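You operate a simulated robot arm through the tools that you are given. There is no shell and no other tool.

Carry out the task below with a simulated robot arm. There is one attempt and no reset: what you move stays moved.

JOB
Press the liner home in the black-banded nozzle and put it in slot 2 of the blue tray.
Fine: into the nest, slide in, lever down; pull the slide out again. Set down upright: what you pick out.

Only the result counts: the job must be done as asked and must still hold three seconds after the hand-in. Knocking over, shifting, dropping, spilling or breaking anything else fails it.

ROBOT AND FRAMES
A 6-joint arm with a four-finger gripper, fixed in place. Base frame: the origin is at the foot of the arm, x ahead of it, y to its left, z up; the work surface is at about z = 850. Readings come in mm, degrees, newtons and seconds.
With the tool pointing down near the work surface it reaches from about 280 to 700 mm from the base axis. Its first joint turns from -166.0 to 166.0 degrees. Payload 3.43 kg.
Tool frame: the origin (TCP) lies between the finger pads and is the grasp point; the fingertips stand 30 mm ahead of it; z points along the fingers, y is the line along which they close. Largest opening 120 mm; the body of the gripper starts 85 mm behind the TCP.
Orientation is told as [roll, pitch, yaw] about the base's x, y, z axes, in that order, counted from this pose: with the fingers straight down and closing along the base's y, the tool's x points along the base's -x, its y along +y and its z along -z.

CONTROLS
- The arm moves only by the tool drive_tool. Its argument "deltas" is text: rows parted by semicolons, each of 7 numbers parted by spaces: the shift along the base's x, y, z in units of 25 mm (1.0 is 25 mm), then the turn, a rotation vector about the base's x, y, z in units of 8 degrees (1.0 is 8 degrees), then the gripper command, from -1 (shut) to 1 (fully open), values between in proportion. In form: dx dy dz ax ay az hand; .... A call has 1 to 20 rows; each row shifts and turns the commanded pose from where the row before left it. A call with a number of a shift or a turn outside -1 to 1 is refused whole. Each row takes 0.2 s and may step no farther than 50 mm and 8.6 degrees from the row before; otherwise, or with a gripper value out of range, the whole call is refused. Where a pose cannot be reached the arm comes as near as it can. A force on the tool above 50 N (or 10 N above the force at the start of the call, whichever is more), or a blocked arm, ends the call early, and 0.2 s more pass. Each finger halts on what it meets, pressing with about 38 N; the grip force reading is that of the motor and also rises with nothing between the fingers. The clock runs only during rows and for 0.2 s after the last one: add rows that do not move to give the fingers time. It gives the time, the measured TCP pose, the force on the tool (base axes), the opening and the grip force at its end, in the units of the frame above (readings bear some noise), with the torque about the TCP (base axes, N m) and any sound that the robot's microphone picked up, and new pictures: "views" is both (left out), scene, wrist or none.
- Cameras (640 x 400 px; columns grow to the right, rows downward): "scene" is fixed at [401.7, 652.1, 1571]; the picture's right is [-0.87, -0.50, 0.00], its down [-0.42, 0.73, -0.55] and it looks along [0.27, -0.47, -0.84] (base axes); focal length 269 px, centre (320, 200). "wrist" rides on the gripper at [71, -17, -121] in the tool frame; the picture's right is [0.23, 0.97, 0.00], its down [-0.81, 0.19, -0.55] and it looks along [-0.54, 0.13, 0.83] (tool axes); focal length 275 px, centre (320, 200). There is no depth. A picture from a camera that has moved, and an enlarged one, comes with that camera's place and axes in the base frame and with its lens.
- slide_trunk(by): slides the trunk up (or, below 0, down) by that many mm; the arm rides with it, the base frame stays. It gives what a move gives, with no picture.
- close_up(camera, box): a new picture of the part [left, top, right, bottom] of that camera's present view, enlarged. It takes no simulated time.
- job_done(): hands the job in; it is judged then, once.

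Places have to be worked out from the pictures, the camera data and where the tool is seen. Open the gripper and draw the arm clear of the work before you hand the job in, unless the task says otherwise.

The tools are called after "Emit:" by a JSON object that holds its "op" and its "data". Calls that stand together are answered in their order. drive_tool: Moves the arm, as the interface text tells. Its arguments: {"type":"object","properties":{"deltas":{"type":"string"},"views":{"type":"string","enum":["both","scene","wrist","none"]}},"required":["deltas"]} The other tools are called the same way: slide_trunk (by) slides the trunk up or down; close_up (camera, box) takes an enlarged picture of a part of a camera's view; job_done () hands the job in.

At the start:

```text
time_s: 0.0
eef_pos: [425.9, 227.7, 1261.0]
orientation: [0.1, 0.0, 0.0]
force: [0.0, 0.3, 0.4]
wrist_torque: [-0.03, -0.02, -0.02]
width: 119.7
grip_force: 0.1
trunk travel left (down, up): [-175.0, 265.0]
```

scene: 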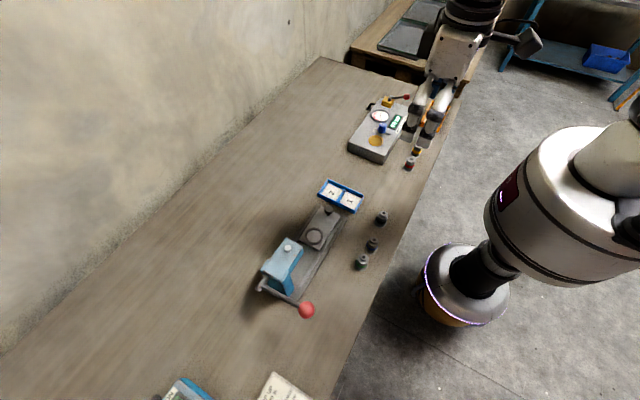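
wrist: 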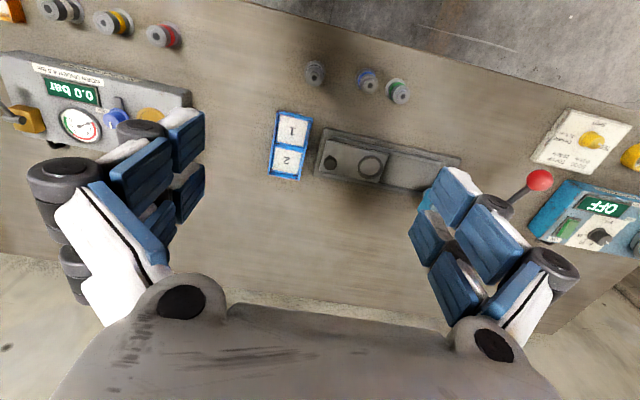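

I begin by looking at the scene enlarged, to find the nozzles, the press, and the tray.

Emit:
{"op": "close_up", "data": {"camera": "scene", "box": [240, 160, 420, 330]}}

Emit:
{"op": "close_up", "data": {"camera": "wrist", "box": [250, 40, 480, 210]}}

Emit:
{"op": "close_up", "data": {"camera": "wrist", "box": [0, 0, 220, 160]}}

Emit:
{"op": "close_up", "data": {"camera": "wrist", "box": [480, 90, 640, 260]}}

Emit:
{"op": "close_up", "data": {"camera": "scene", "box": [330, 80, 450, 180]}}

```text
2.35 times, centred on (330, 245) of scene
camera zoom: at [401.7, 652.1, 1571.0], right [-0.87, -0.5, 0.0], down [-0.42, 0.73, -0.55], along [0.27, -0.47, -0.84], focal length 632 px, centre (296, 94)
```

zoom: 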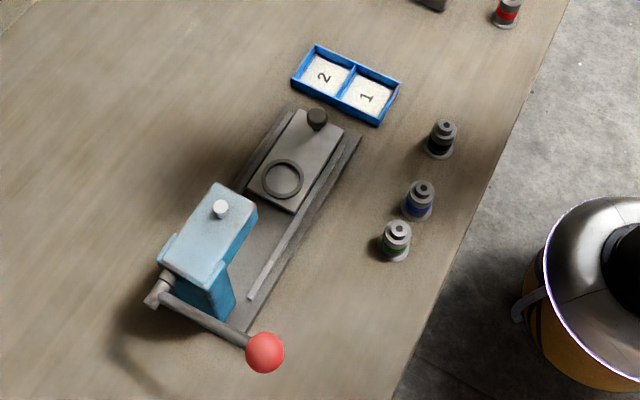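

```text
2.35 times, centred on (365, 125) of wrist
camera zoom: at [353.9, 210.9, 1381.5], right [-0.23, 0.97, 0.0], down [0.81, 0.19, 0.55], along [0.54, 0.13, -0.83], focal length 648 px, centre (214, 376)
```

zoom: 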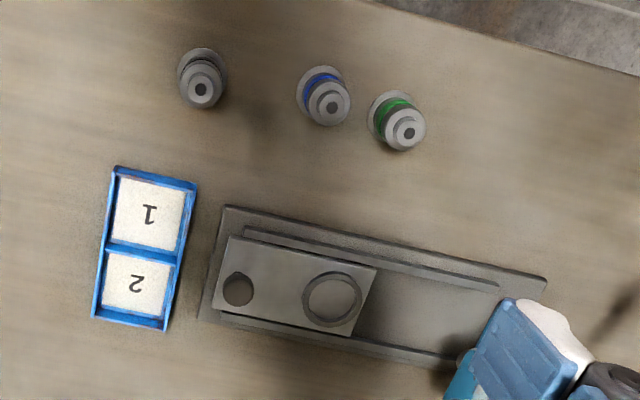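

```text
2.50 times, centred on (110, 80) of wrist
camera zoom: at [353.9, 210.9, 1381.5], right [-0.23, 0.97, 0.0], down [0.81, 0.19, 0.55], along [0.54, 0.13, -0.83], focal length 688 px, centre (845, 500)
```

zoom: 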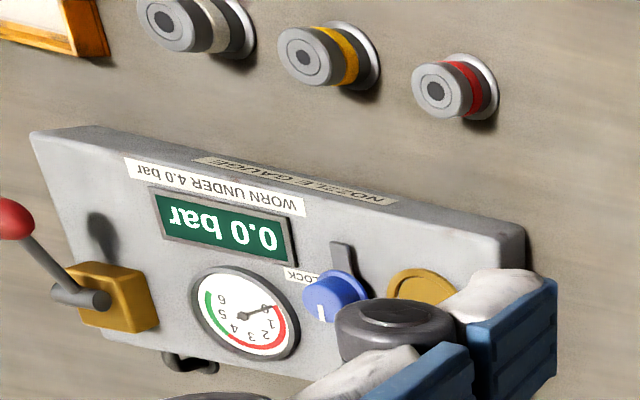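

```text
2.35 times, centred on (560, 175) of wrist
camera zoom: at [353.9, 210.9, 1381.5], right [-0.23, 0.97, 0.0], down [0.81, 0.19, 0.55], along [0.54, 0.13, -0.83], focal length 648 px, centre (-245, 259)
```

zoom: 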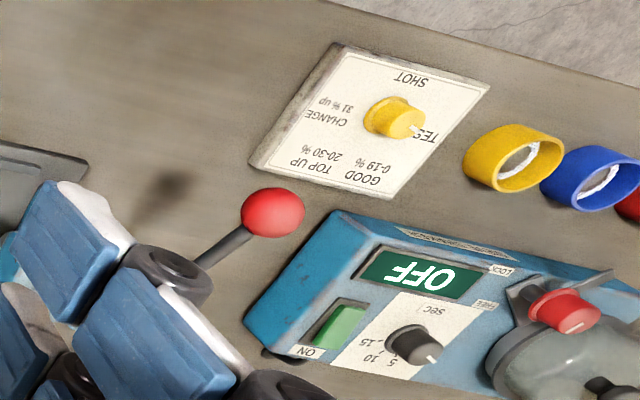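

```text
4.00 times, centred on (390, 130) of scene
camera zoom: at [401.7, 652.1, 1571.0], right [-0.87, -0.5, 0.0], down [-0.42, 0.73, -0.55], along [0.27, -0.47, -0.84], focal length 1075 px, centre (40, 480)
```

zoom: 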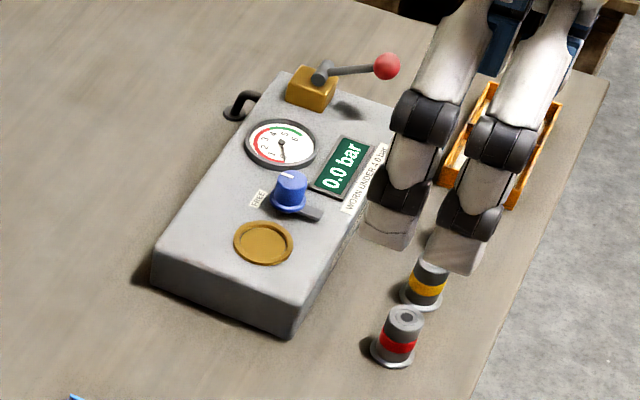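

The black-banded nozzle appears to be the one nearest the tray, at about (434, 226). The press nest is near (580, 374), the slide knob near (582, 291) and the lever ball near (475, 576, 1026). I descend over the nozzle to look closer.

Emit:
{"op": "drive_tool", "data": {"deltas": "0 0 -1 0 0 0 0.2; 0 0 -1 0 0 0 0.2; 0 0 -1 0 0 0 0.2; 0 0 -1 0 0 0 0.2; 0 0 -1 0 0 0 0.2; 0 0 -1 0 0 0 0.2; 0 0 -1 0 0 0 0.2; 0 0 -1 0 0 0 0.2; 0 0 -1 0 0 0 0.2; 0 0 0 0 0 0 0.2"}}

```text
time_s: 2.2
eef_pos: [425.7, 228.6, 1035.0]
orientation: [0.1, 0.0, 0.0]
force: [-0.2, -0.4, 0.1]
wrist_torque: [-0.01, -0.03, 0.01]
width: 72.2
grip_force: 0.1
trunk travel left (down, up): [-175.0, 265.0]
camera wrist: at [353.9, 211.0, 1156.3], right [-0.23, 0.97, 0.0], down [0.81, 0.19, 0.55], along [0.54, 0.13, -0.83], focal length 275 px, centre (320, 200)
```

scene: 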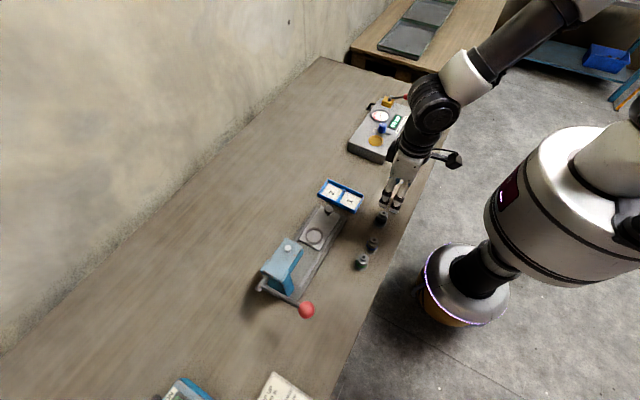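
wrist: 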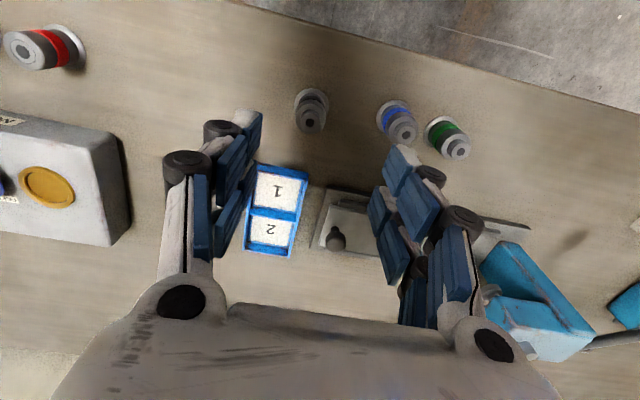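

Emit:
{"op": "close_up", "data": {"camera": "wrist", "box": [270, 70, 370, 150]}}

Emit:
{"op": "close_up", "data": {"camera": "scene", "box": [340, 170, 440, 250]}}

Emit:
{"op": "close_up", "data": {"camera": "scene", "box": [250, 170, 370, 330]}}

```text
5.00 times, centred on (320, 110) of wrist
camera zoom: at [353.9, 211.0, 1156.3], right [-0.23, 0.97, 0.0], down [0.81, 0.19, 0.55], along [0.54, 0.13, -0.83], focal length 1376 px, centre (320, 650)
```

zoom: 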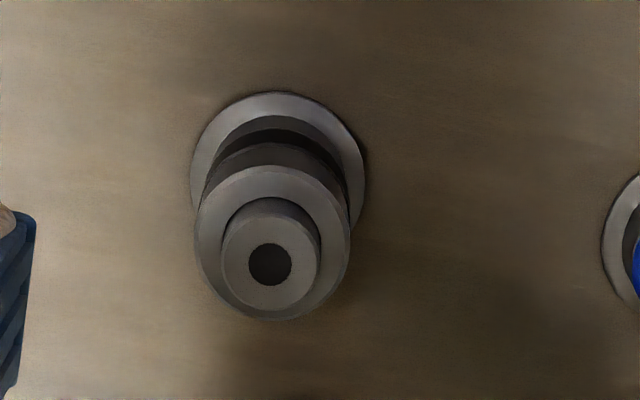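

```text
5.00 times, centred on (390, 210) of scene
camera zoom: at [401.7, 652.1, 1571.0], right [-0.87, -0.5, 0.0], down [-0.42, 0.73, -0.55], along [0.27, -0.47, -0.84], focal length 1343 px, centre (-30, 150)
```

zoom: 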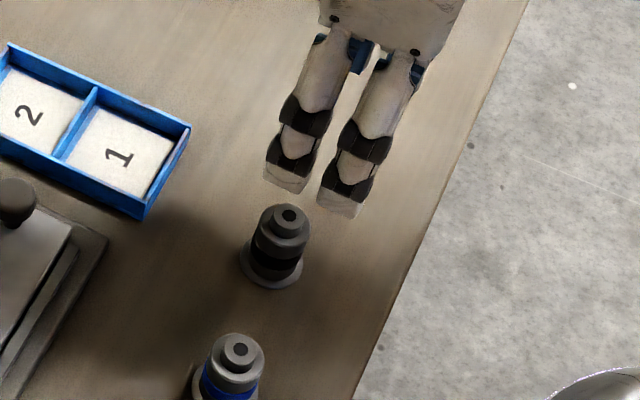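

```text
2.50 times, centred on (310, 250) of scene
camera zoom: at [401.7, 652.1, 1571.0], right [-0.87, -0.5, 0.0], down [-0.42, 0.73, -0.55], along [0.27, -0.47, -0.84], focal length 672 px, centre (345, 75)
```

zoom: 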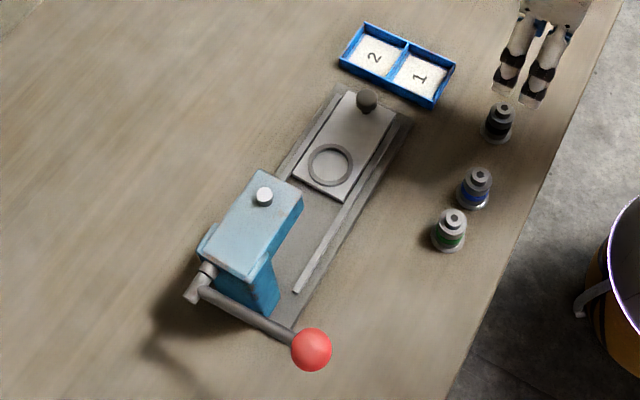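

The nozzle sits at about (431, 221), with a flange about 38 mm across, a body about 30 mm, and the liner standing proud on top. I shift over it and go down part way.

Emit:
{"op": "drive_tool", "data": {"deltas": "0.2 -0.3 -0.5 0 0 0 0.2; 0 0 -1 0 0 0 0.2; 0 0 -1 0 0 0 0.2; 0 0 0 0 0 0 0.2", "views": "wrist"}}

Emit:
{"op": "close_up", "data": {"camera": "scene", "box": [340, 170, 440, 250]}}

Emit:
{"op": "close_up", "data": {"camera": "wrist", "box": [240, 70, 400, 210]}}

```text
time_s: 3.2
eef_pos: [430.2, 220.2, 975.2]
orientation: [-0.1, -0.1, 0.0]
force: [0.1, -0.2, 0.8]
wrist_torque: [0.0, 0.03, -0.03]
width: 71.9
grip_force: 0.1
trunk travel left (down, up): [-175.0, 265.0]
camera wrist: at [358.2, 203.6, 1094.7], right [-0.23, 0.97, 0.0], down [0.81, 0.19, 0.55], along [0.54, 0.13, -0.83], focal length 275 px, centre (320, 200)
```

wrist: 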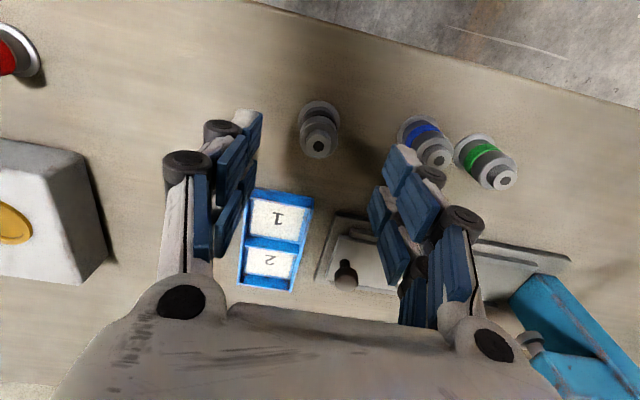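

```text
5.00 times, centred on (390, 210) of scene
camera zoom: at [401.7, 652.1, 1571.0], right [-0.87, -0.5, 0.0], down [-0.42, 0.73, -0.55], along [0.27, -0.47, -0.84], focal length 1343 px, centre (-30, 150)
```

zoom: 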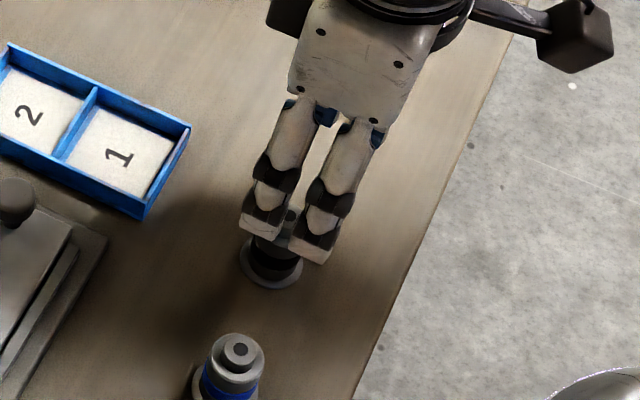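

```text
2.86 times, centred on (320, 140) of wrist
camera zoom: at [358.2, 203.6, 1094.7], right [-0.23, 0.97, 0.0], down [0.81, 0.19, 0.55], along [0.54, 0.13, -0.83], focal length 786 px, centre (320, 371)
```

zoom: 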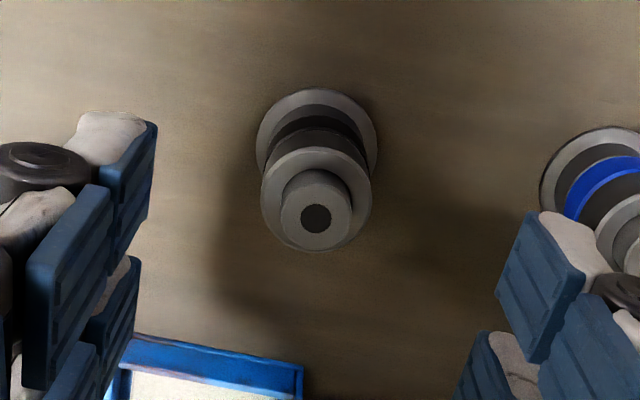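

The gripper's shape needs a check before I grasp, so I zoom in on it from both cameras.

Emit:
{"op": "close_up", "data": {"camera": "scene", "box": [375, 180, 415, 232]}}

Emit:
{"op": "close_up", "data": {"camera": "wrist", "box": [140, 90, 500, 340]}}

```text
7.69 times, centred on (395, 206) of scene
camera zoom: at [401.7, 652.1, 1571.0], right [-0.87, -0.5, 0.0], down [-0.42, 0.73, -0.55], along [0.27, -0.47, -0.84], focal length 2067 px, centre (-257, 154)
```

zoom: 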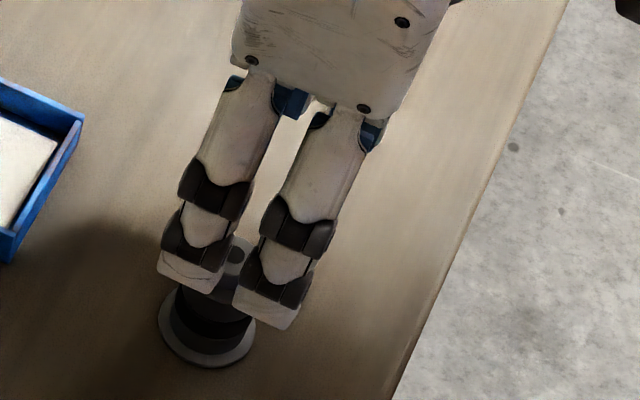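

```text
1.60 times, centred on (320, 215) of wrist
camera zoom: at [358.2, 203.6, 1094.7], right [-0.23, 0.97, 0.0], down [0.81, 0.19, 0.55], along [0.54, 0.13, -0.83], focal length 440 px, centre (320, 176)
```

zoom: 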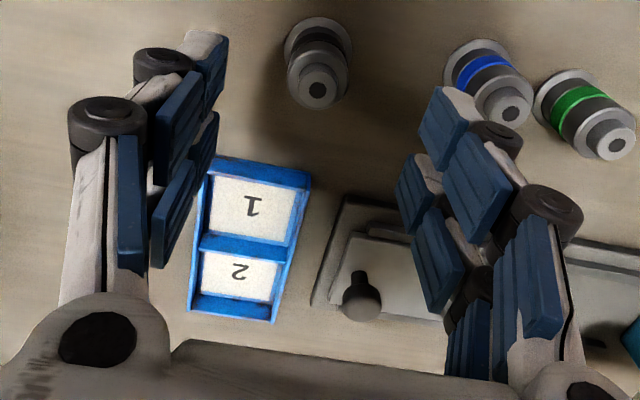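

The gripper has twin pads per jaw. By the wrist camera the nozzle's axis is at (430.5, 220.5), with the body top at about 905 and the liner top at about 915. I lower the TCP to z=898 and close on the body.

Emit:
{"op": "drive_tool", "data": {"deltas": "0 0 -1 0 0 0 0.2; 0 0 -1 0 0 0 0.2; 0 0 -0.8 0 0 0 0.2; 0 0 -0.28 0 0 0 0.2; 0 0 0 0 0 0 0.2", "views": "both"}}

Emit:
{"op": "close_up", "data": {"camera": "wrist", "box": [240, 90, 400, 230]}}

Emit:
{"op": "close_up", "data": {"camera": "scene", "box": [350, 180, 430, 240]}}

```text
time_s: 4.4
eef_pos: [429.6, 220.6, 897.3]
orientation: [-0.1, -0.1, 0.0]
force: [-0.2, -0.1, 0.2]
wrist_torque: [0.03, 0.0, -0.01]
width: 71.9
grip_force: 0.1
trunk travel left (down, up): [-175.0, 265.0]
camera wrist: at [358.9, 204.0, 1017.0], right [-0.23, 0.97, 0.0], down [0.81, 0.19, 0.55], along [0.54, 0.13, -0.83], focal length 275 px, centre (320, 200)
```

scene: 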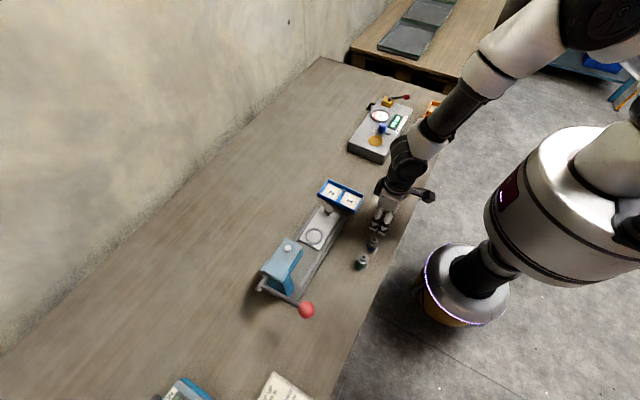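
wrist: 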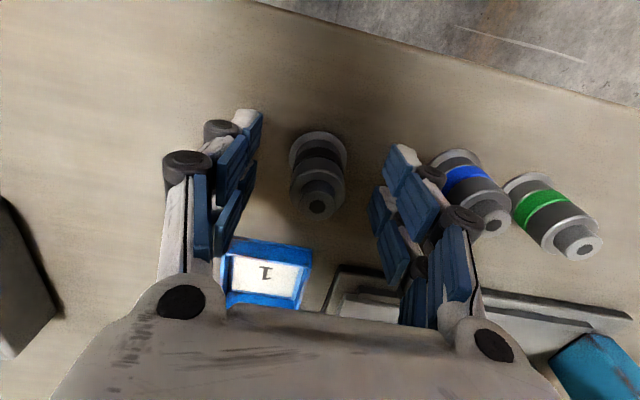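

```text
2.86 times, centred on (320, 160) of wrist
camera zoom: at [358.9, 204.0, 1017.0], right [-0.23, 0.97, 0.0], down [0.81, 0.19, 0.55], along [0.54, 0.13, -0.83], focal length 786 px, centre (320, 314)
```

zoom: 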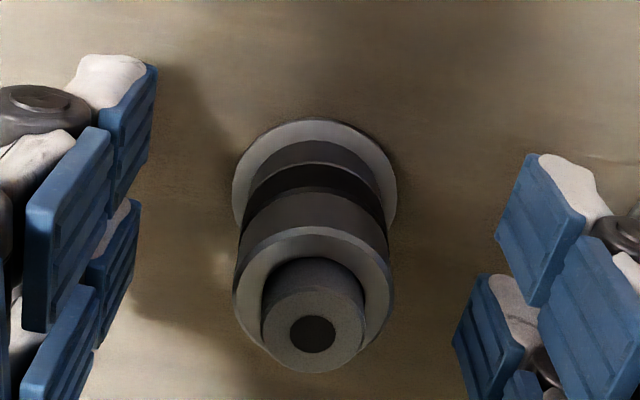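

```text
6.67 times, centred on (390, 210) of scene
camera zoom: at [401.7, 652.1, 1571.0], right [-0.87, -0.5, 0.0], down [-0.42, 0.73, -0.55], along [0.27, -0.47, -0.84], focal length 1791 px, centre (-147, 133)
```

zoom: 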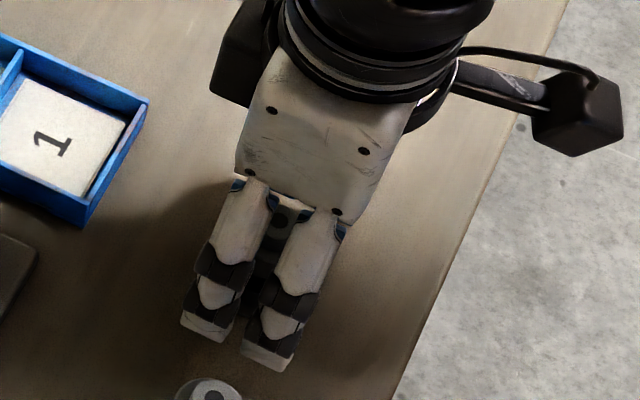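

The nozzle is centred between the jaws. I close now.

Emit:
{"op": "drive_tool", "data": {"deltas": "0 0 0 0 0 0 -0.2; 0 0 0 0 0 0 -0.5; 0 0 0 0 0 0 -1; 0 0 0 0 0 0 -1; 0 0 0 0 0 0 -1; 0 0 0 0 0 0 -1", "views": "wrist"}}

```text
time_s: 5.8
eef_pos: [429.7, 220.2, 896.0]
orientation: [0.0, 0.1, 0.1]
force: [0.1, 0.0, 0.9]
wrist_torque: [0.0, -0.01, 0.0]
width: 28.6
grip_force: 38.2
trunk travel left (down, up): [-175.0, 265.0]
camera wrist: at [358.8, 203.9, 1017.1], right [-0.23, 0.97, 0.0], down [0.81, 0.19, 0.55], along [0.54, 0.13, -0.83], focal length 275 px, centre (320, 200)
```

wrist: 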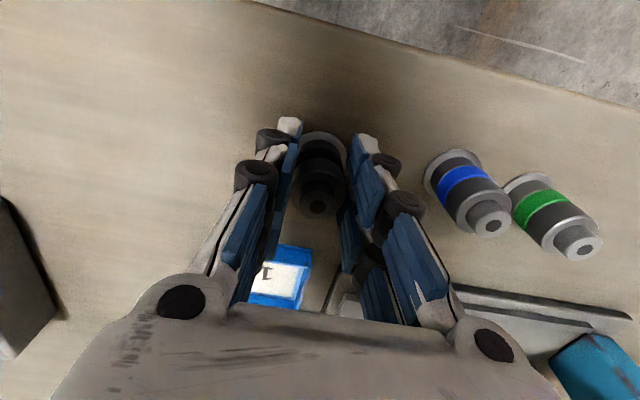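

The grip reads 28.6 mm wide at 38 N, so the nozzle is held. I lift it and look at the nest from above.

Emit:
{"op": "drive_tool", "data": {"deltas": "0 0 0.5 0 0 0 -1; 0 0 1 0 0 0 -1; 0 0 1 0 0 0 -1; 0 0 1 0 0 0 -1; 0 0 1 0 0 0 -1; 0.4 0.4 0.5 0 0 0 -1; 1 1 0 0 0 0 -1; 1 1 0 0 0 0 -1; 1 1 0 0 0 0 -1; 0.6 0.8 0 0 0 0 -1; 0 0 0 0 0 0 -1"}}

Emit:
{"op": "close_up", "data": {"camera": "wrist", "box": [240, 60, 500, 240]}}

Emit:
{"op": "close_up", "data": {"camera": "scene", "box": [250, 170, 390, 320]}}

```text
time_s: 8.2
eef_pos: [530.6, 326.6, 1021.5]
orientation: [0.0, -0.1, 0.0]
force: [1.1, 0.0, -2.2]
wrist_torque: [-0.01, 0.01, 0.0]
width: 28.5
grip_force: 37.8
trunk travel left (down, up): [-175.0, 265.0]
camera wrist: at [458.9, 308.9, 1141.6], right [-0.23, 0.97, 0.0], down [0.81, 0.19, 0.55], along [0.54, 0.13, -0.83], focal length 275 px, centre (320, 200)
```

scene: 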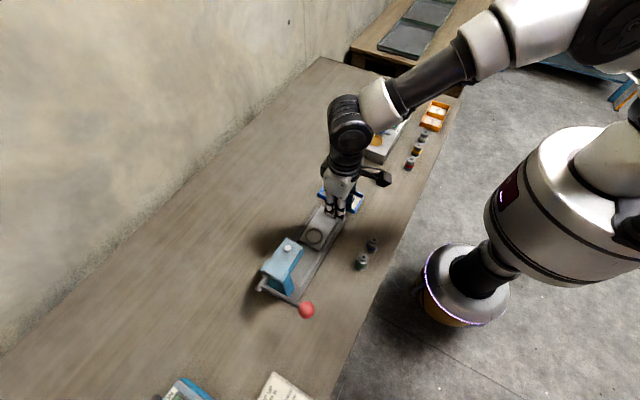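
wrist: 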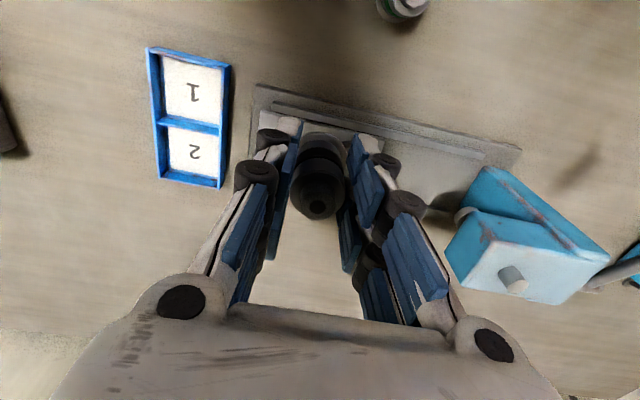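

```text
2.22 times, centred on (370, 150) of wrist
camera zoom: at [458.9, 308.9, 1141.6], right [-0.23, 0.97, 0.0], down [0.81, 0.19, 0.55], along [0.54, 0.13, -0.83], focal length 612 px, centre (209, 311)
```

zoom: 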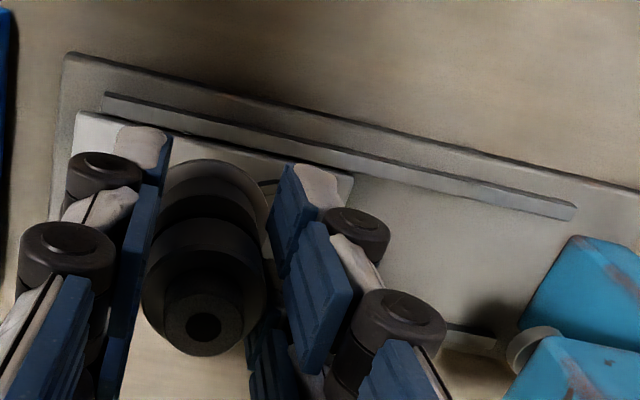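

```text
2.67 times, centred on (320, 245) of scene
camera zoom: at [401.7, 652.1, 1571.0], right [-0.87, -0.5, 0.0], down [-0.42, 0.73, -0.55], along [0.27, -0.47, -0.84], focal length 716 px, centre (320, 80)
```

zoom: 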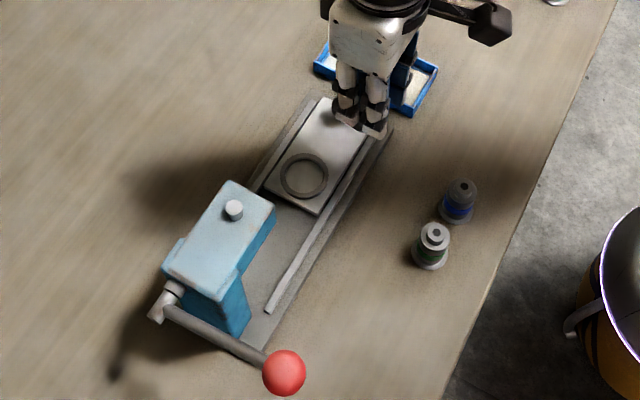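

The held nozzle hides the nest from the wrist camera. I move to one side, to about (545, 210, 1060), to get a clear view of the nest and knob.

Emit:
{"op": "drive_tool", "data": {"deltas": "0 -1 0.5 0 0 0 -1; 0.2 -1 0.5 0 0 0 -1; 0.2 -1 0.4 0 0 0 -1; 0.2 -1 0 0 0 0 -1; 0 -0.8 0 0 0 0 -1; 0 0 0 0 0 0 -1", "views": "wrist"}}

Emit:
{"op": "close_up", "data": {"camera": "wrist", "box": [380, 60, 640, 260]}}

Emit:
{"op": "close_up", "data": {"camera": "scene", "box": [280, 190, 360, 260]}}

```text
time_s: 9.6
eef_pos: [546.3, 204.9, 1056.7]
orientation: [0.0, 0.0, 0.0]
force: [-0.3, -0.5, -1.5]
wrist_torque: [0.02, 0.04, 0.02]
width: 28.8
grip_force: 38.0
trunk travel left (down, up): [-175.0, 265.0]
camera wrist: at [475.5, 187.9, 1176.3], right [-0.23, 0.97, 0.0], down [0.81, 0.19, 0.55], along [0.54, 0.13, -0.83], focal length 275 px, centre (320, 200)
```

wrist: 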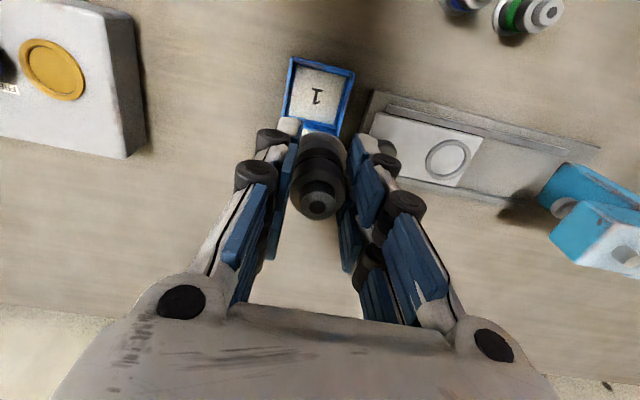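

```text
2.00 times, centred on (510, 160) of wrist
camera zoom: at [475.5, 187.9, 1176.3], right [-0.23, 0.97, 0.0], down [0.81, 0.19, 0.55], along [0.54, 0.13, -0.83], focal length 551 px, centre (-60, 280)
```

zoom: 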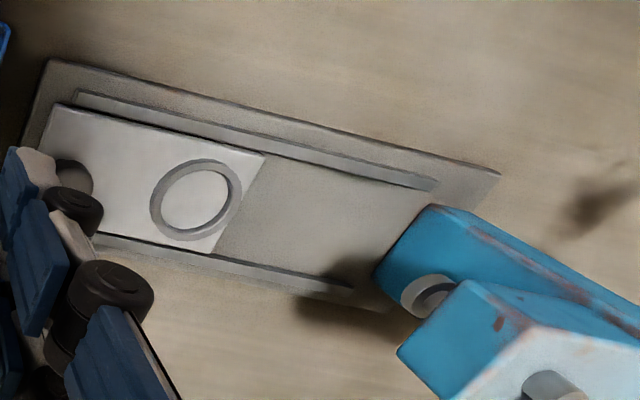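

```text
5.71 times, centred on (320, 225) of scene
camera zoom: at [401.7, 652.1, 1571.0], right [-0.87, -0.5, 0.0], down [-0.42, 0.73, -0.55], along [0.27, -0.47, -0.84], focal length 1535 px, centre (320, 57)
```

zoom: 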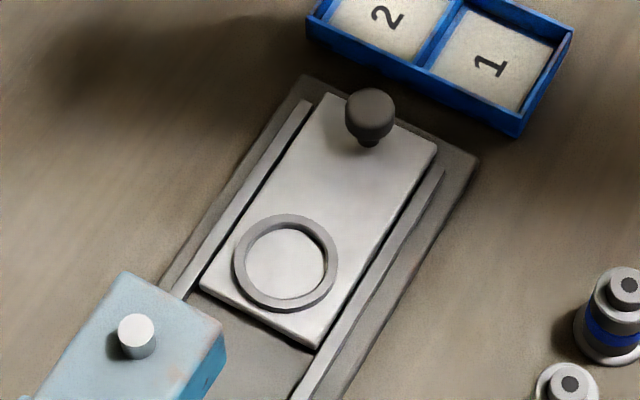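

The wrist view puts the nest at about (581, 373), with an inner diameter of about 43 mm. The slide runs along +y and the ram is near (580, 473). I move the nozzle above the nest and lower it to about 35 mm over it to check alignment.

Emit:
{"op": "drive_tool", "data": {"deltas": "0.2 0.95 0 0 0 0 -1; 0.2 0.95 0 0 0 0 -1; 0.2 0.95 0 0 0 0 -1; 0.2 0.95 0 0 0 0 -1; 0.2 0.95 0 0 0 0 -1; 0.2 0.95 0 0 0 0 -1; 0.17 0.98 -0.4 0 0 0 -1; 0 0 -1 0 0 0 -1; 0 0 -1 0 0 0 -1; 0 0 -1 0 0 0 -1; 0 0 -0.5 0 0 0 -1; 0 0 0 0 0 0 -1", "views": "both"}}

Emit:
{"op": "close_up", "data": {"camera": "wrist", "box": [240, 60, 440, 220]}}

Emit:
{"op": "close_up", "data": {"camera": "scene", "box": [280, 190, 360, 260]}}

```text
time_s: 12.2
eef_pos: [578.8, 373.8, 959.9]
orientation: [0.0, -0.1, 0.0]
force: [-0.4, 0.6, -2.4]
wrist_torque: [0.01, 0.02, -0.04]
width: 28.2
grip_force: 37.9
trunk travel left (down, up): [-175.0, 265.0]
camera wrist: at [507.8, 356.5, 1080.0], right [-0.23, 0.97, 0.0], down [0.81, 0.19, 0.55], along [0.54, 0.13, -0.83], focal length 275 px, centre (320, 200)
```

scene: 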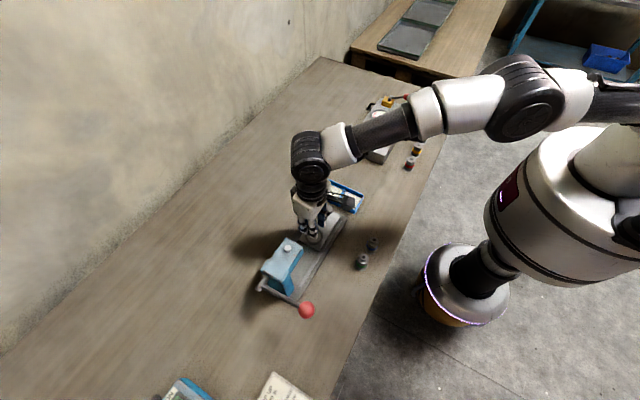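
wrist: 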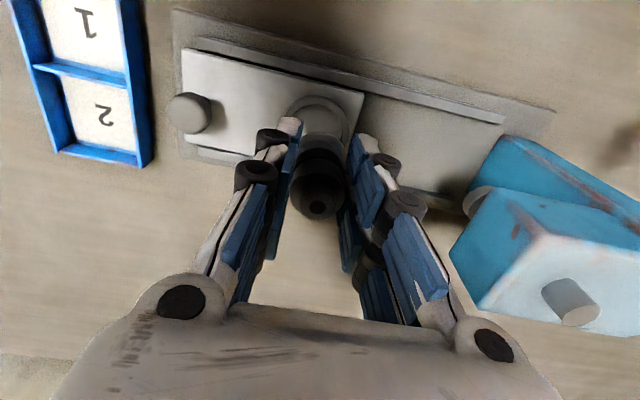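

```text
2.50 times, centred on (340, 140) of wrist
camera zoom: at [507.8, 356.5, 1080.0], right [-0.23, 0.97, 0.0], down [0.81, 0.19, 0.55], along [0.54, 0.13, -0.83], focal length 688 px, centre (270, 350)
```

zoom: 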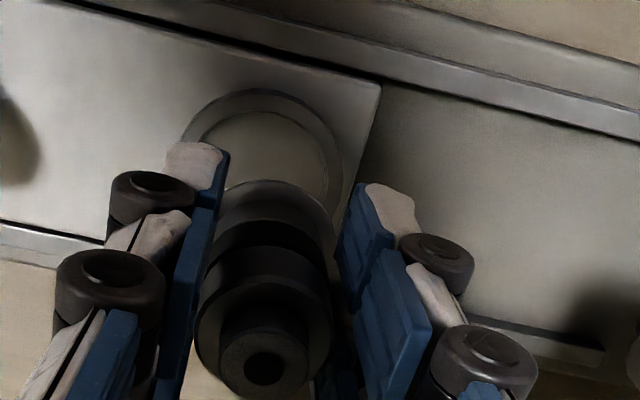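

```text
5.71 times, centred on (320, 225) of scene
camera zoom: at [401.7, 652.1, 1571.0], right [-0.87, -0.5, 0.0], down [-0.42, 0.73, -0.55], along [0.27, -0.47, -0.84], focal length 1535 px, centre (320, 57)
```

zoom: 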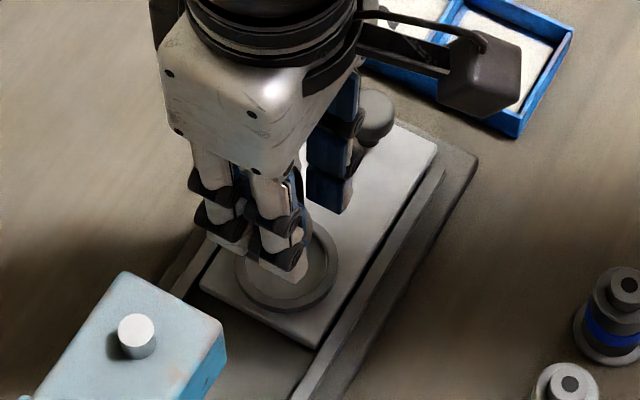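

I zoom in tighter on the ring and flange to refine the offset.

Emit:
{"op": "close_up", "data": {"camera": "wrist", "box": [285, 85, 385, 150]}}

Emit:
{"op": "close_up", "data": {"camera": "scene", "box": [300, 220, 330, 250]}}

```text
6.15 times, centred on (335, 118) of wrist
camera zoom: at [507.8, 356.5, 1080.0], right [-0.23, 0.97, 0.0], down [0.81, 0.19, 0.55], along [0.54, 0.13, -0.83], focal length 1694 px, centre (228, 708)
```

zoom: 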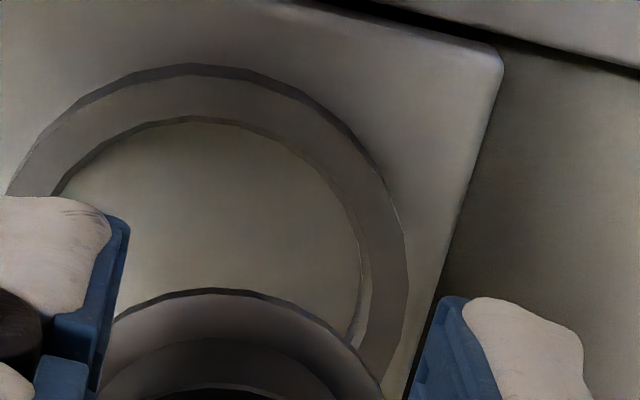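

```text
13.33 times, centred on (315, 235) of scene
camera zoom: at [401.7, 652.1, 1571.0], right [-0.87, -0.5, 0.0], down [-0.42, 0.73, -0.55], along [0.27, -0.47, -0.84], focal length 3582 px, centre (387, -267)
```

zoom: 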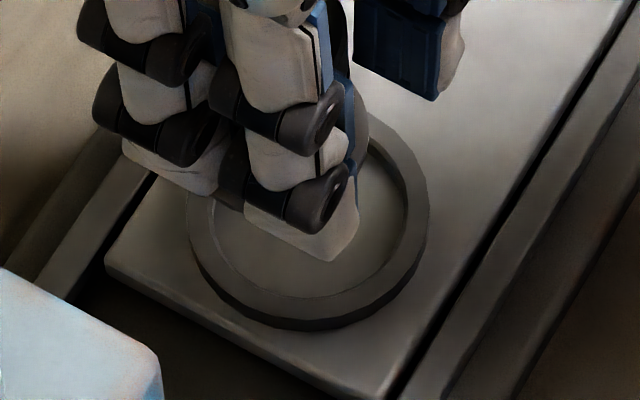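

Working from the ring and flange edges, the nest centre is at about (578.6, 370.2). The held flange is centred at about (582.4, 373.2), roughly 3.7 mm in x ahead of the TCP. I shift by (-3.8, -3) and lower to just above the ring.

Emit:
{"op": "drive_tool", "data": {"deltas": "-0.15 -0.12 -0.4 0 0 0 -1; 0 0 -0.6 0 0 0 -1; 0 0 -0.1 0 0 0 -1; 0 0 0 0 0 0 -1", "views": "wrist"}}

Emit:
{"op": "close_up", "data": {"camera": "wrist", "box": [280, 90, 380, 160]}}

Emit:
{"op": "close_up", "data": {"camera": "scene", "box": [300, 220, 330, 250]}}

```text
time_s: 13.2
eef_pos: [576.1, 370.0, 931.9]
orientation: [0.0, 0.0, 0.0]
force: [0.1, 0.0, -2.2]
wrist_torque: [0.04, 0.03, -0.01]
width: 28.4
grip_force: 37.8
trunk travel left (down, up): [-175.0, 265.0]
camera wrist: at [504.4, 353.0, 1052.1], right [-0.23, 0.97, 0.0], down [0.81, 0.19, 0.55], along [0.54, 0.13, -0.83], focal length 275 px, centre (320, 200)
```

wrist: 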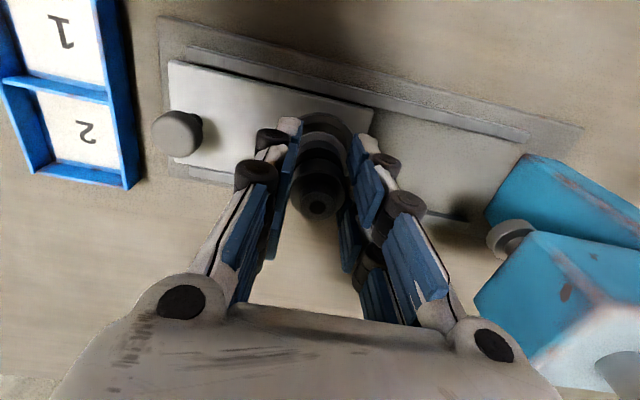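

```text
5.71 times, centred on (330, 125) of wrist
camera zoom: at [504.4, 353.0, 1052.1], right [-0.23, 0.97, 0.0], down [0.81, 0.19, 0.55], along [0.54, 0.13, -0.83], focal length 1573 px, centre (263, 629)
```

zoom: 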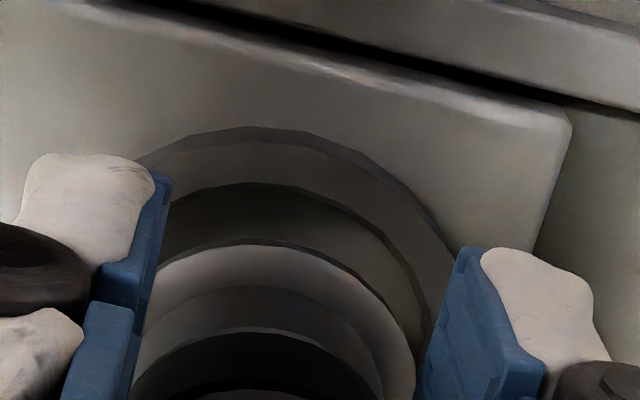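

```text
13.33 times, centred on (315, 235) of scene
camera zoom: at [401.7, 652.1, 1571.0], right [-0.87, -0.5, 0.0], down [-0.42, 0.73, -0.55], along [0.27, -0.47, -0.84], focal length 3582 px, centre (387, -267)
```

zoom: 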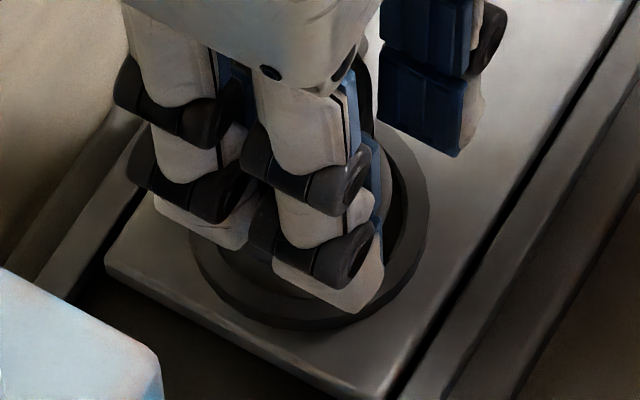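

In x the flange and ring are aligned to within about 0.3 mm. I check the right-hand side of the ring for the y alignment.

Emit:
{"op": "close_up", "data": {"camera": "wrist", "box": [290, 120, 370, 190]}}

```text
5.71 times, centred on (330, 155) of wrist
camera zoom: at [504.4, 353.0, 1052.1], right [-0.23, 0.97, 0.0], down [0.81, 0.19, 0.55], along [0.54, 0.13, -0.83], focal length 1573 px, centre (263, 457)
```

zoom: 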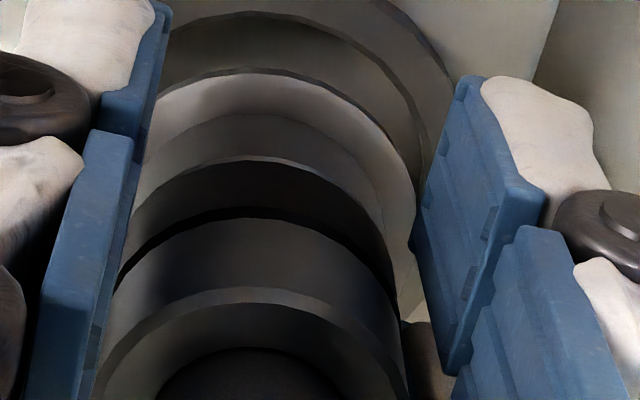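

The flange looks about 1.5 mm short in y, so I nudge it +1.2 mm and lower gently toward seating, watching the force.

Emit:
{"op": "drive_tool", "data": {"deltas": "0 0.05 0 0 0 0 -1; 0 0 -0.2 0 0 0 -1; 0 0 -0.2 0 0 0 -1; 0 0 -0.12 0 0 0 -1; 0 0 0 0 0 0 -1", "views": "wrist"}}

Emit:
{"op": "close_up", "data": {"camera": "wrist", "box": [280, 90, 380, 160]}}

Emit:
{"op": "close_up", "data": {"camera": "scene", "box": [300, 220, 330, 250]}}

```text
time_s: 14.4
eef_pos: [576.8, 371.5, 918.9]
orientation: [-0.1, -0.1, 0.1]
force: [-0.3, -0.3, -2.7]
wrist_torque: [0.01, 0.02, 0.03]
width: 28.5
grip_force: 38.4
trunk travel left (down, up): [-175.0, 265.0]
camera wrist: at [504.6, 354.4, 1039.3], right [-0.23, 0.97, 0.0], down [0.81, 0.19, 0.55], along [0.54, 0.13, -0.83], focal length 275 px, centre (320, 200)
```

wrist: 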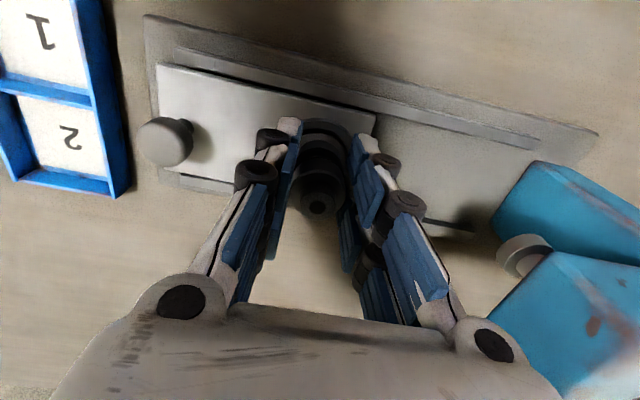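

```text
5.71 times, centred on (330, 125) of wrist
camera zoom: at [504.6, 354.4, 1039.3], right [-0.23, 0.97, 0.0], down [0.81, 0.19, 0.55], along [0.54, 0.13, -0.83], focal length 1573 px, centre (263, 629)
```

zoom: 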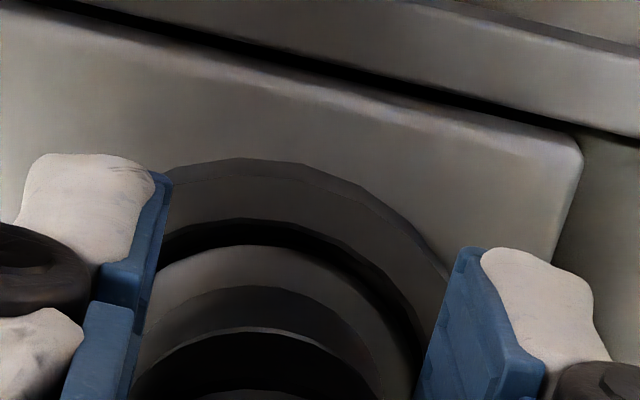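

```text
13.33 times, centred on (315, 235) of scene
camera zoom: at [401.7, 652.1, 1571.0], right [-0.87, -0.5, 0.0], down [-0.42, 0.73, -0.55], along [0.27, -0.47, -0.84], focal length 3582 px, centre (387, -267)
```

zoom: 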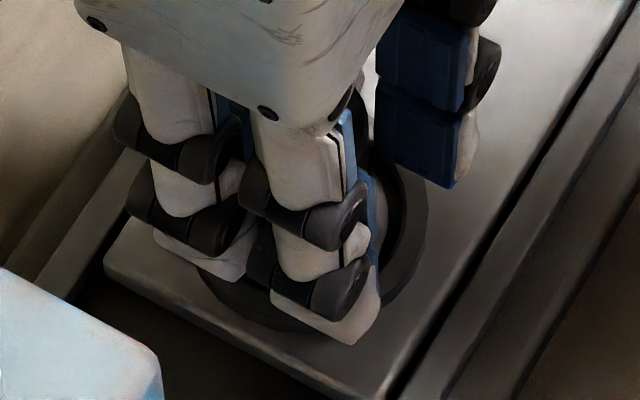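

There is no contact yet, so I continue down in small steps and read the force.

Emit:
{"op": "drive_tool", "data": {"deltas": "0 0 -0.1 0 0 0 -1; 0 0 0 0 0 0 -1", "views": "none"}}

Emit:
{"op": "drive_tool", "data": {"deltas": "0 0 -0.08 0 0 0 -1; 0 0 0 0 0 0 -1", "views": "none"}}

```text
time_s: 15.0
eef_pos: [576.9, 371.4, 919.8]
orientation: [0.1, -0.2, 0.0]
force: [-0.3, -0.9, 12.7]
wrist_torque: [-0.12, 0.16, 0.04]
width: 28.5
grip_force: 37.8
trunk travel left (down, up): [-175.0, 265.0]
```

```text
time_s: 15.6
eef_pos: [577.0, 371.4, 917.8]
orientation: [0.2, -0.3, 0.0]
force: [1.4, 0.8, 26.1]
wrist_torque: [0.04, -0.1, 0.09]
width: 28.6
grip_force: 37.9
trunk travel left (down, up): [-175.0, 265.0]
```

Contact came at TCP z of about 918. I look to see whether the flange is on the ring or on the nest floor.

Emit:
{"op": "close_up", "data": {"camera": "wrist", "box": [280, 90, 380, 160]}}

Emit:
{"op": "close_up", "data": {"camera": "scene", "box": [300, 220, 330, 250]}}

```text
5.71 times, centred on (330, 125) of wrist
camera zoom: at [503.8, 353.9, 1037.6], right [-0.23, 0.97, 0.0], down [0.81, 0.19, 0.56], along [0.54, 0.13, -0.83], focal length 1573 px, centre (263, 629)
```

zoom: 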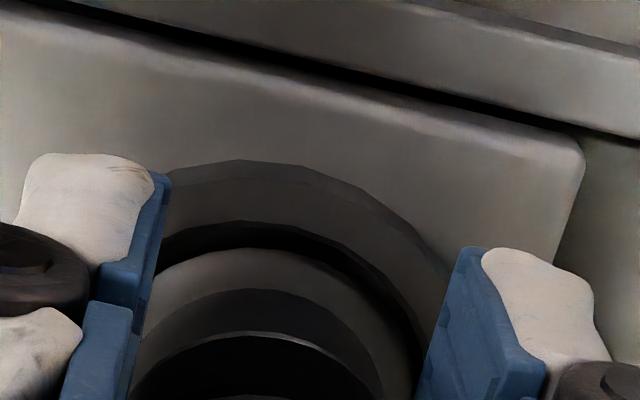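

```text
13.33 times, centred on (315, 235) of scene
camera zoom: at [401.7, 652.1, 1571.0], right [-0.87, -0.5, 0.0], down [-0.42, 0.73, -0.55], along [0.27, -0.47, -0.84], focal length 3582 px, centre (387, -267)
```

zoom: 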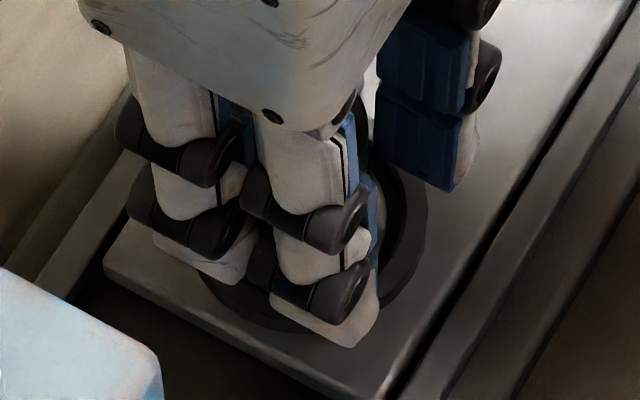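

Contact is ambiguous: the flange looks about 1 mm too far in +x. I ease up, shift -1 mm in x, and press lightly again to see whether it drops deeper.

Emit:
{"op": "drive_tool", "data": {"deltas": "0 0 0.16 0 0 0 -1; -0.05 -0.02 0 0 0 0 -1; 0 0 0 0 0 0 -1", "views": "none"}}

Emit:
{"op": "drive_tool", "data": {"deltas": "0 0 -0.1 0 0 0 -1; 0 0 0 0 0 0 -1", "views": "none"}}

Emit:
{"op": "drive_tool", "data": {"deltas": "0 0 -0.06 0 0 0 -1; 0 0 0 0 0 0 -1", "views": "wrist"}}

Emit:
{"op": "close_up", "data": {"camera": "wrist", "box": [280, 90, 380, 160]}}

```text
time_s: 16.4
eef_pos: [574.6, 370.0, 917.5]
orientation: [-0.1, 0.0, 0.0]
force: [3.1, 0.2, 8.8]
wrist_torque: [0.08, -0.34, -0.01]
width: 28.5
grip_force: 37.8
trunk travel left (down, up): [-175.0, 265.0]
```

```text
time_s: 17.0
eef_pos: [574.6, 370.8, 916.4]
orientation: [0.1, 0.0, -0.1]
force: [-0.3, -1.1, 18.0]
wrist_torque: [-0.02, -0.34, -0.01]
width: 28.4
grip_force: 38.3
trunk travel left (down, up): [-175.0, 265.0]
```

```text
time_s: 17.6
eef_pos: [574.6, 370.3, 917.8]
orientation: [0.2, -0.2, 0.0]
force: [-1.3, 0.3, 25.3]
wrist_torque: [0.02, -0.18, 0.02]
width: 28.6
grip_force: 38.1
trunk travel left (down, up): [-175.0, 265.0]
camera wrist: at [502.0, 353.1, 1037.0], right [-0.23, 0.97, 0.0], down [0.81, 0.19, 0.56], along [0.54, 0.13, -0.83], focal length 275 px, centre (320, 200)
```

wrist: 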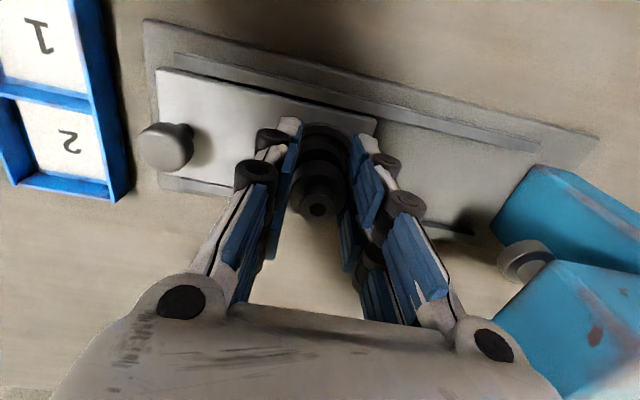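

```text
5.71 times, centred on (330, 125) of wrist
camera zoom: at [502.0, 353.1, 1037.0], right [-0.23, 0.97, 0.0], down [0.81, 0.19, 0.56], along [0.54, 0.13, -0.83], focal length 1573 px, centre (263, 629)
```

zoom: 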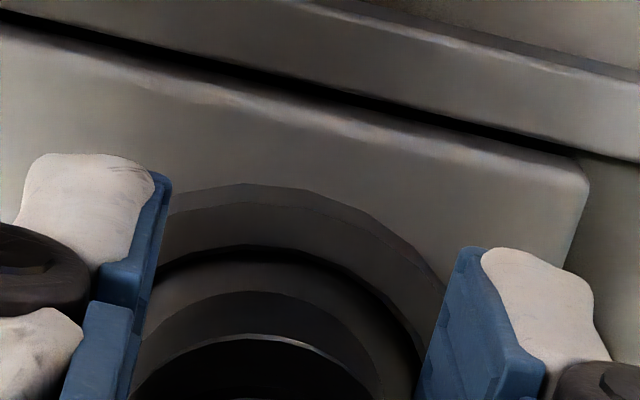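

The height is unchanged after the shift, so it may already be resting on the nest floor. I check by easing the pressure and probing sideways for the ring wall.

Emit:
{"op": "drive_tool", "data": {"deltas": "0 0 0.12 0 0 0 -1; 0 0 0 0 0 0 -1", "views": "none"}}

Emit:
{"op": "drive_tool", "data": {"deltas": "0.08 0 0 0 0 0 -1; 0 0 0 0 0 0 -1", "views": "none"}}

Emit:
{"op": "drive_tool", "data": {"deltas": "0.06 0 0 0 0 0 -1; 0 0 0 0 0 0 -1", "views": "none"}}

```text
time_s: 18.2
eef_pos: [574.2, 370.4, 917.5]
orientation: [0.1, 0.0, 0.0]
force: [2.7, 2.9, 11.1]
wrist_torque: [0.12, -0.38, 0.04]
width: 28.4
grip_force: 37.5
trunk travel left (down, up): [-175.0, 265.0]
```

```text
time_s: 18.8
eef_pos: [575.2, 369.6, 916.6]
orientation: [-0.1, 0.1, -0.1]
force: [-3.2, 0.5, 6.9]
wrist_torque: [0.09, -0.07, 0.02]
width: 28.3
grip_force: 37.9
trunk travel left (down, up): [-175.0, 265.0]
```

```text
time_s: 19.4
eef_pos: [576.8, 369.7, 916.7]
orientation: [0.0, 0.2, 0.0]
force: [-7.7, -1.0, 3.3]
wrist_torque: [-0.01, 0.2, -0.02]
width: 28.6
grip_force: 38.2
trunk travel left (down, up): [-175.0, 265.0]
```

With only 3 N of vertical load, the sideways force rose to 7.7 N. That is more than friction could give, so the flange is inside the ring against its wall. I centre it, open the fingers and rise clear.

Emit:
{"op": "drive_tool", "data": {"deltas": "-0.07 0 0 0 0 0 -1; 0 0 0 0 0 0 -0.1; 0 0 0 0 0 0 -0.1; 0 0 0 0 0 0 -0.1; 0 0 0 0 0 0 -0.1", "views": "wrist"}}

Emit:
{"op": "close_up", "data": {"camera": "wrist", "box": [260, 90, 390, 220]}}

```text
time_s: 20.6
eef_pos: [576.2, 370.1, 917.3]
orientation: [0.0, 0.1, -0.1]
force: [-0.7, 0.2, 0.2]
wrist_torque: [0.02, 0.03, 0.02]
width: 53.9
grip_force: 0.0
trunk travel left (down, up): [-175.0, 265.0]
camera wrist: at [504.8, 353.5, 1037.6], right [-0.23, 0.97, 0.0], down [0.81, 0.19, 0.55], along [0.54, 0.13, -0.83], focal length 275 px, centre (320, 200)
```

wrist: 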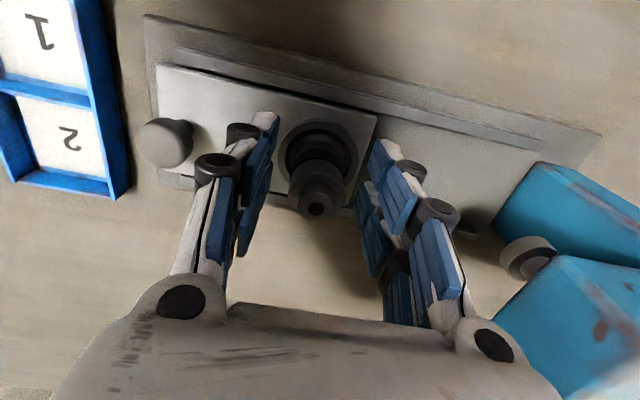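

```text
3.08 times, centred on (325, 155) of wrist
camera zoom: at [504.8, 353.5, 1037.6], right [-0.23, 0.97, 0.0], down [0.81, 0.19, 0.55], along [0.54, 0.13, -0.83], focal length 847 px, centre (305, 338)
```

zoom: 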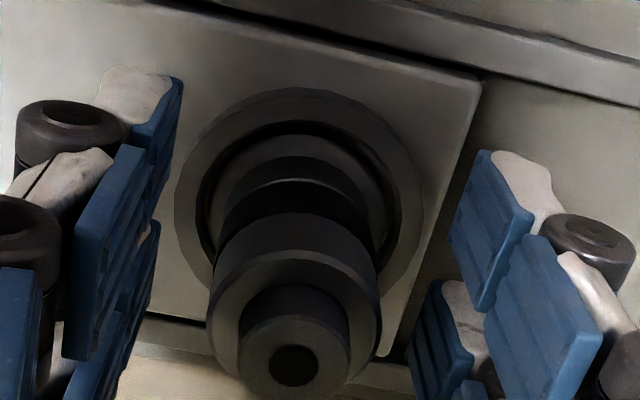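

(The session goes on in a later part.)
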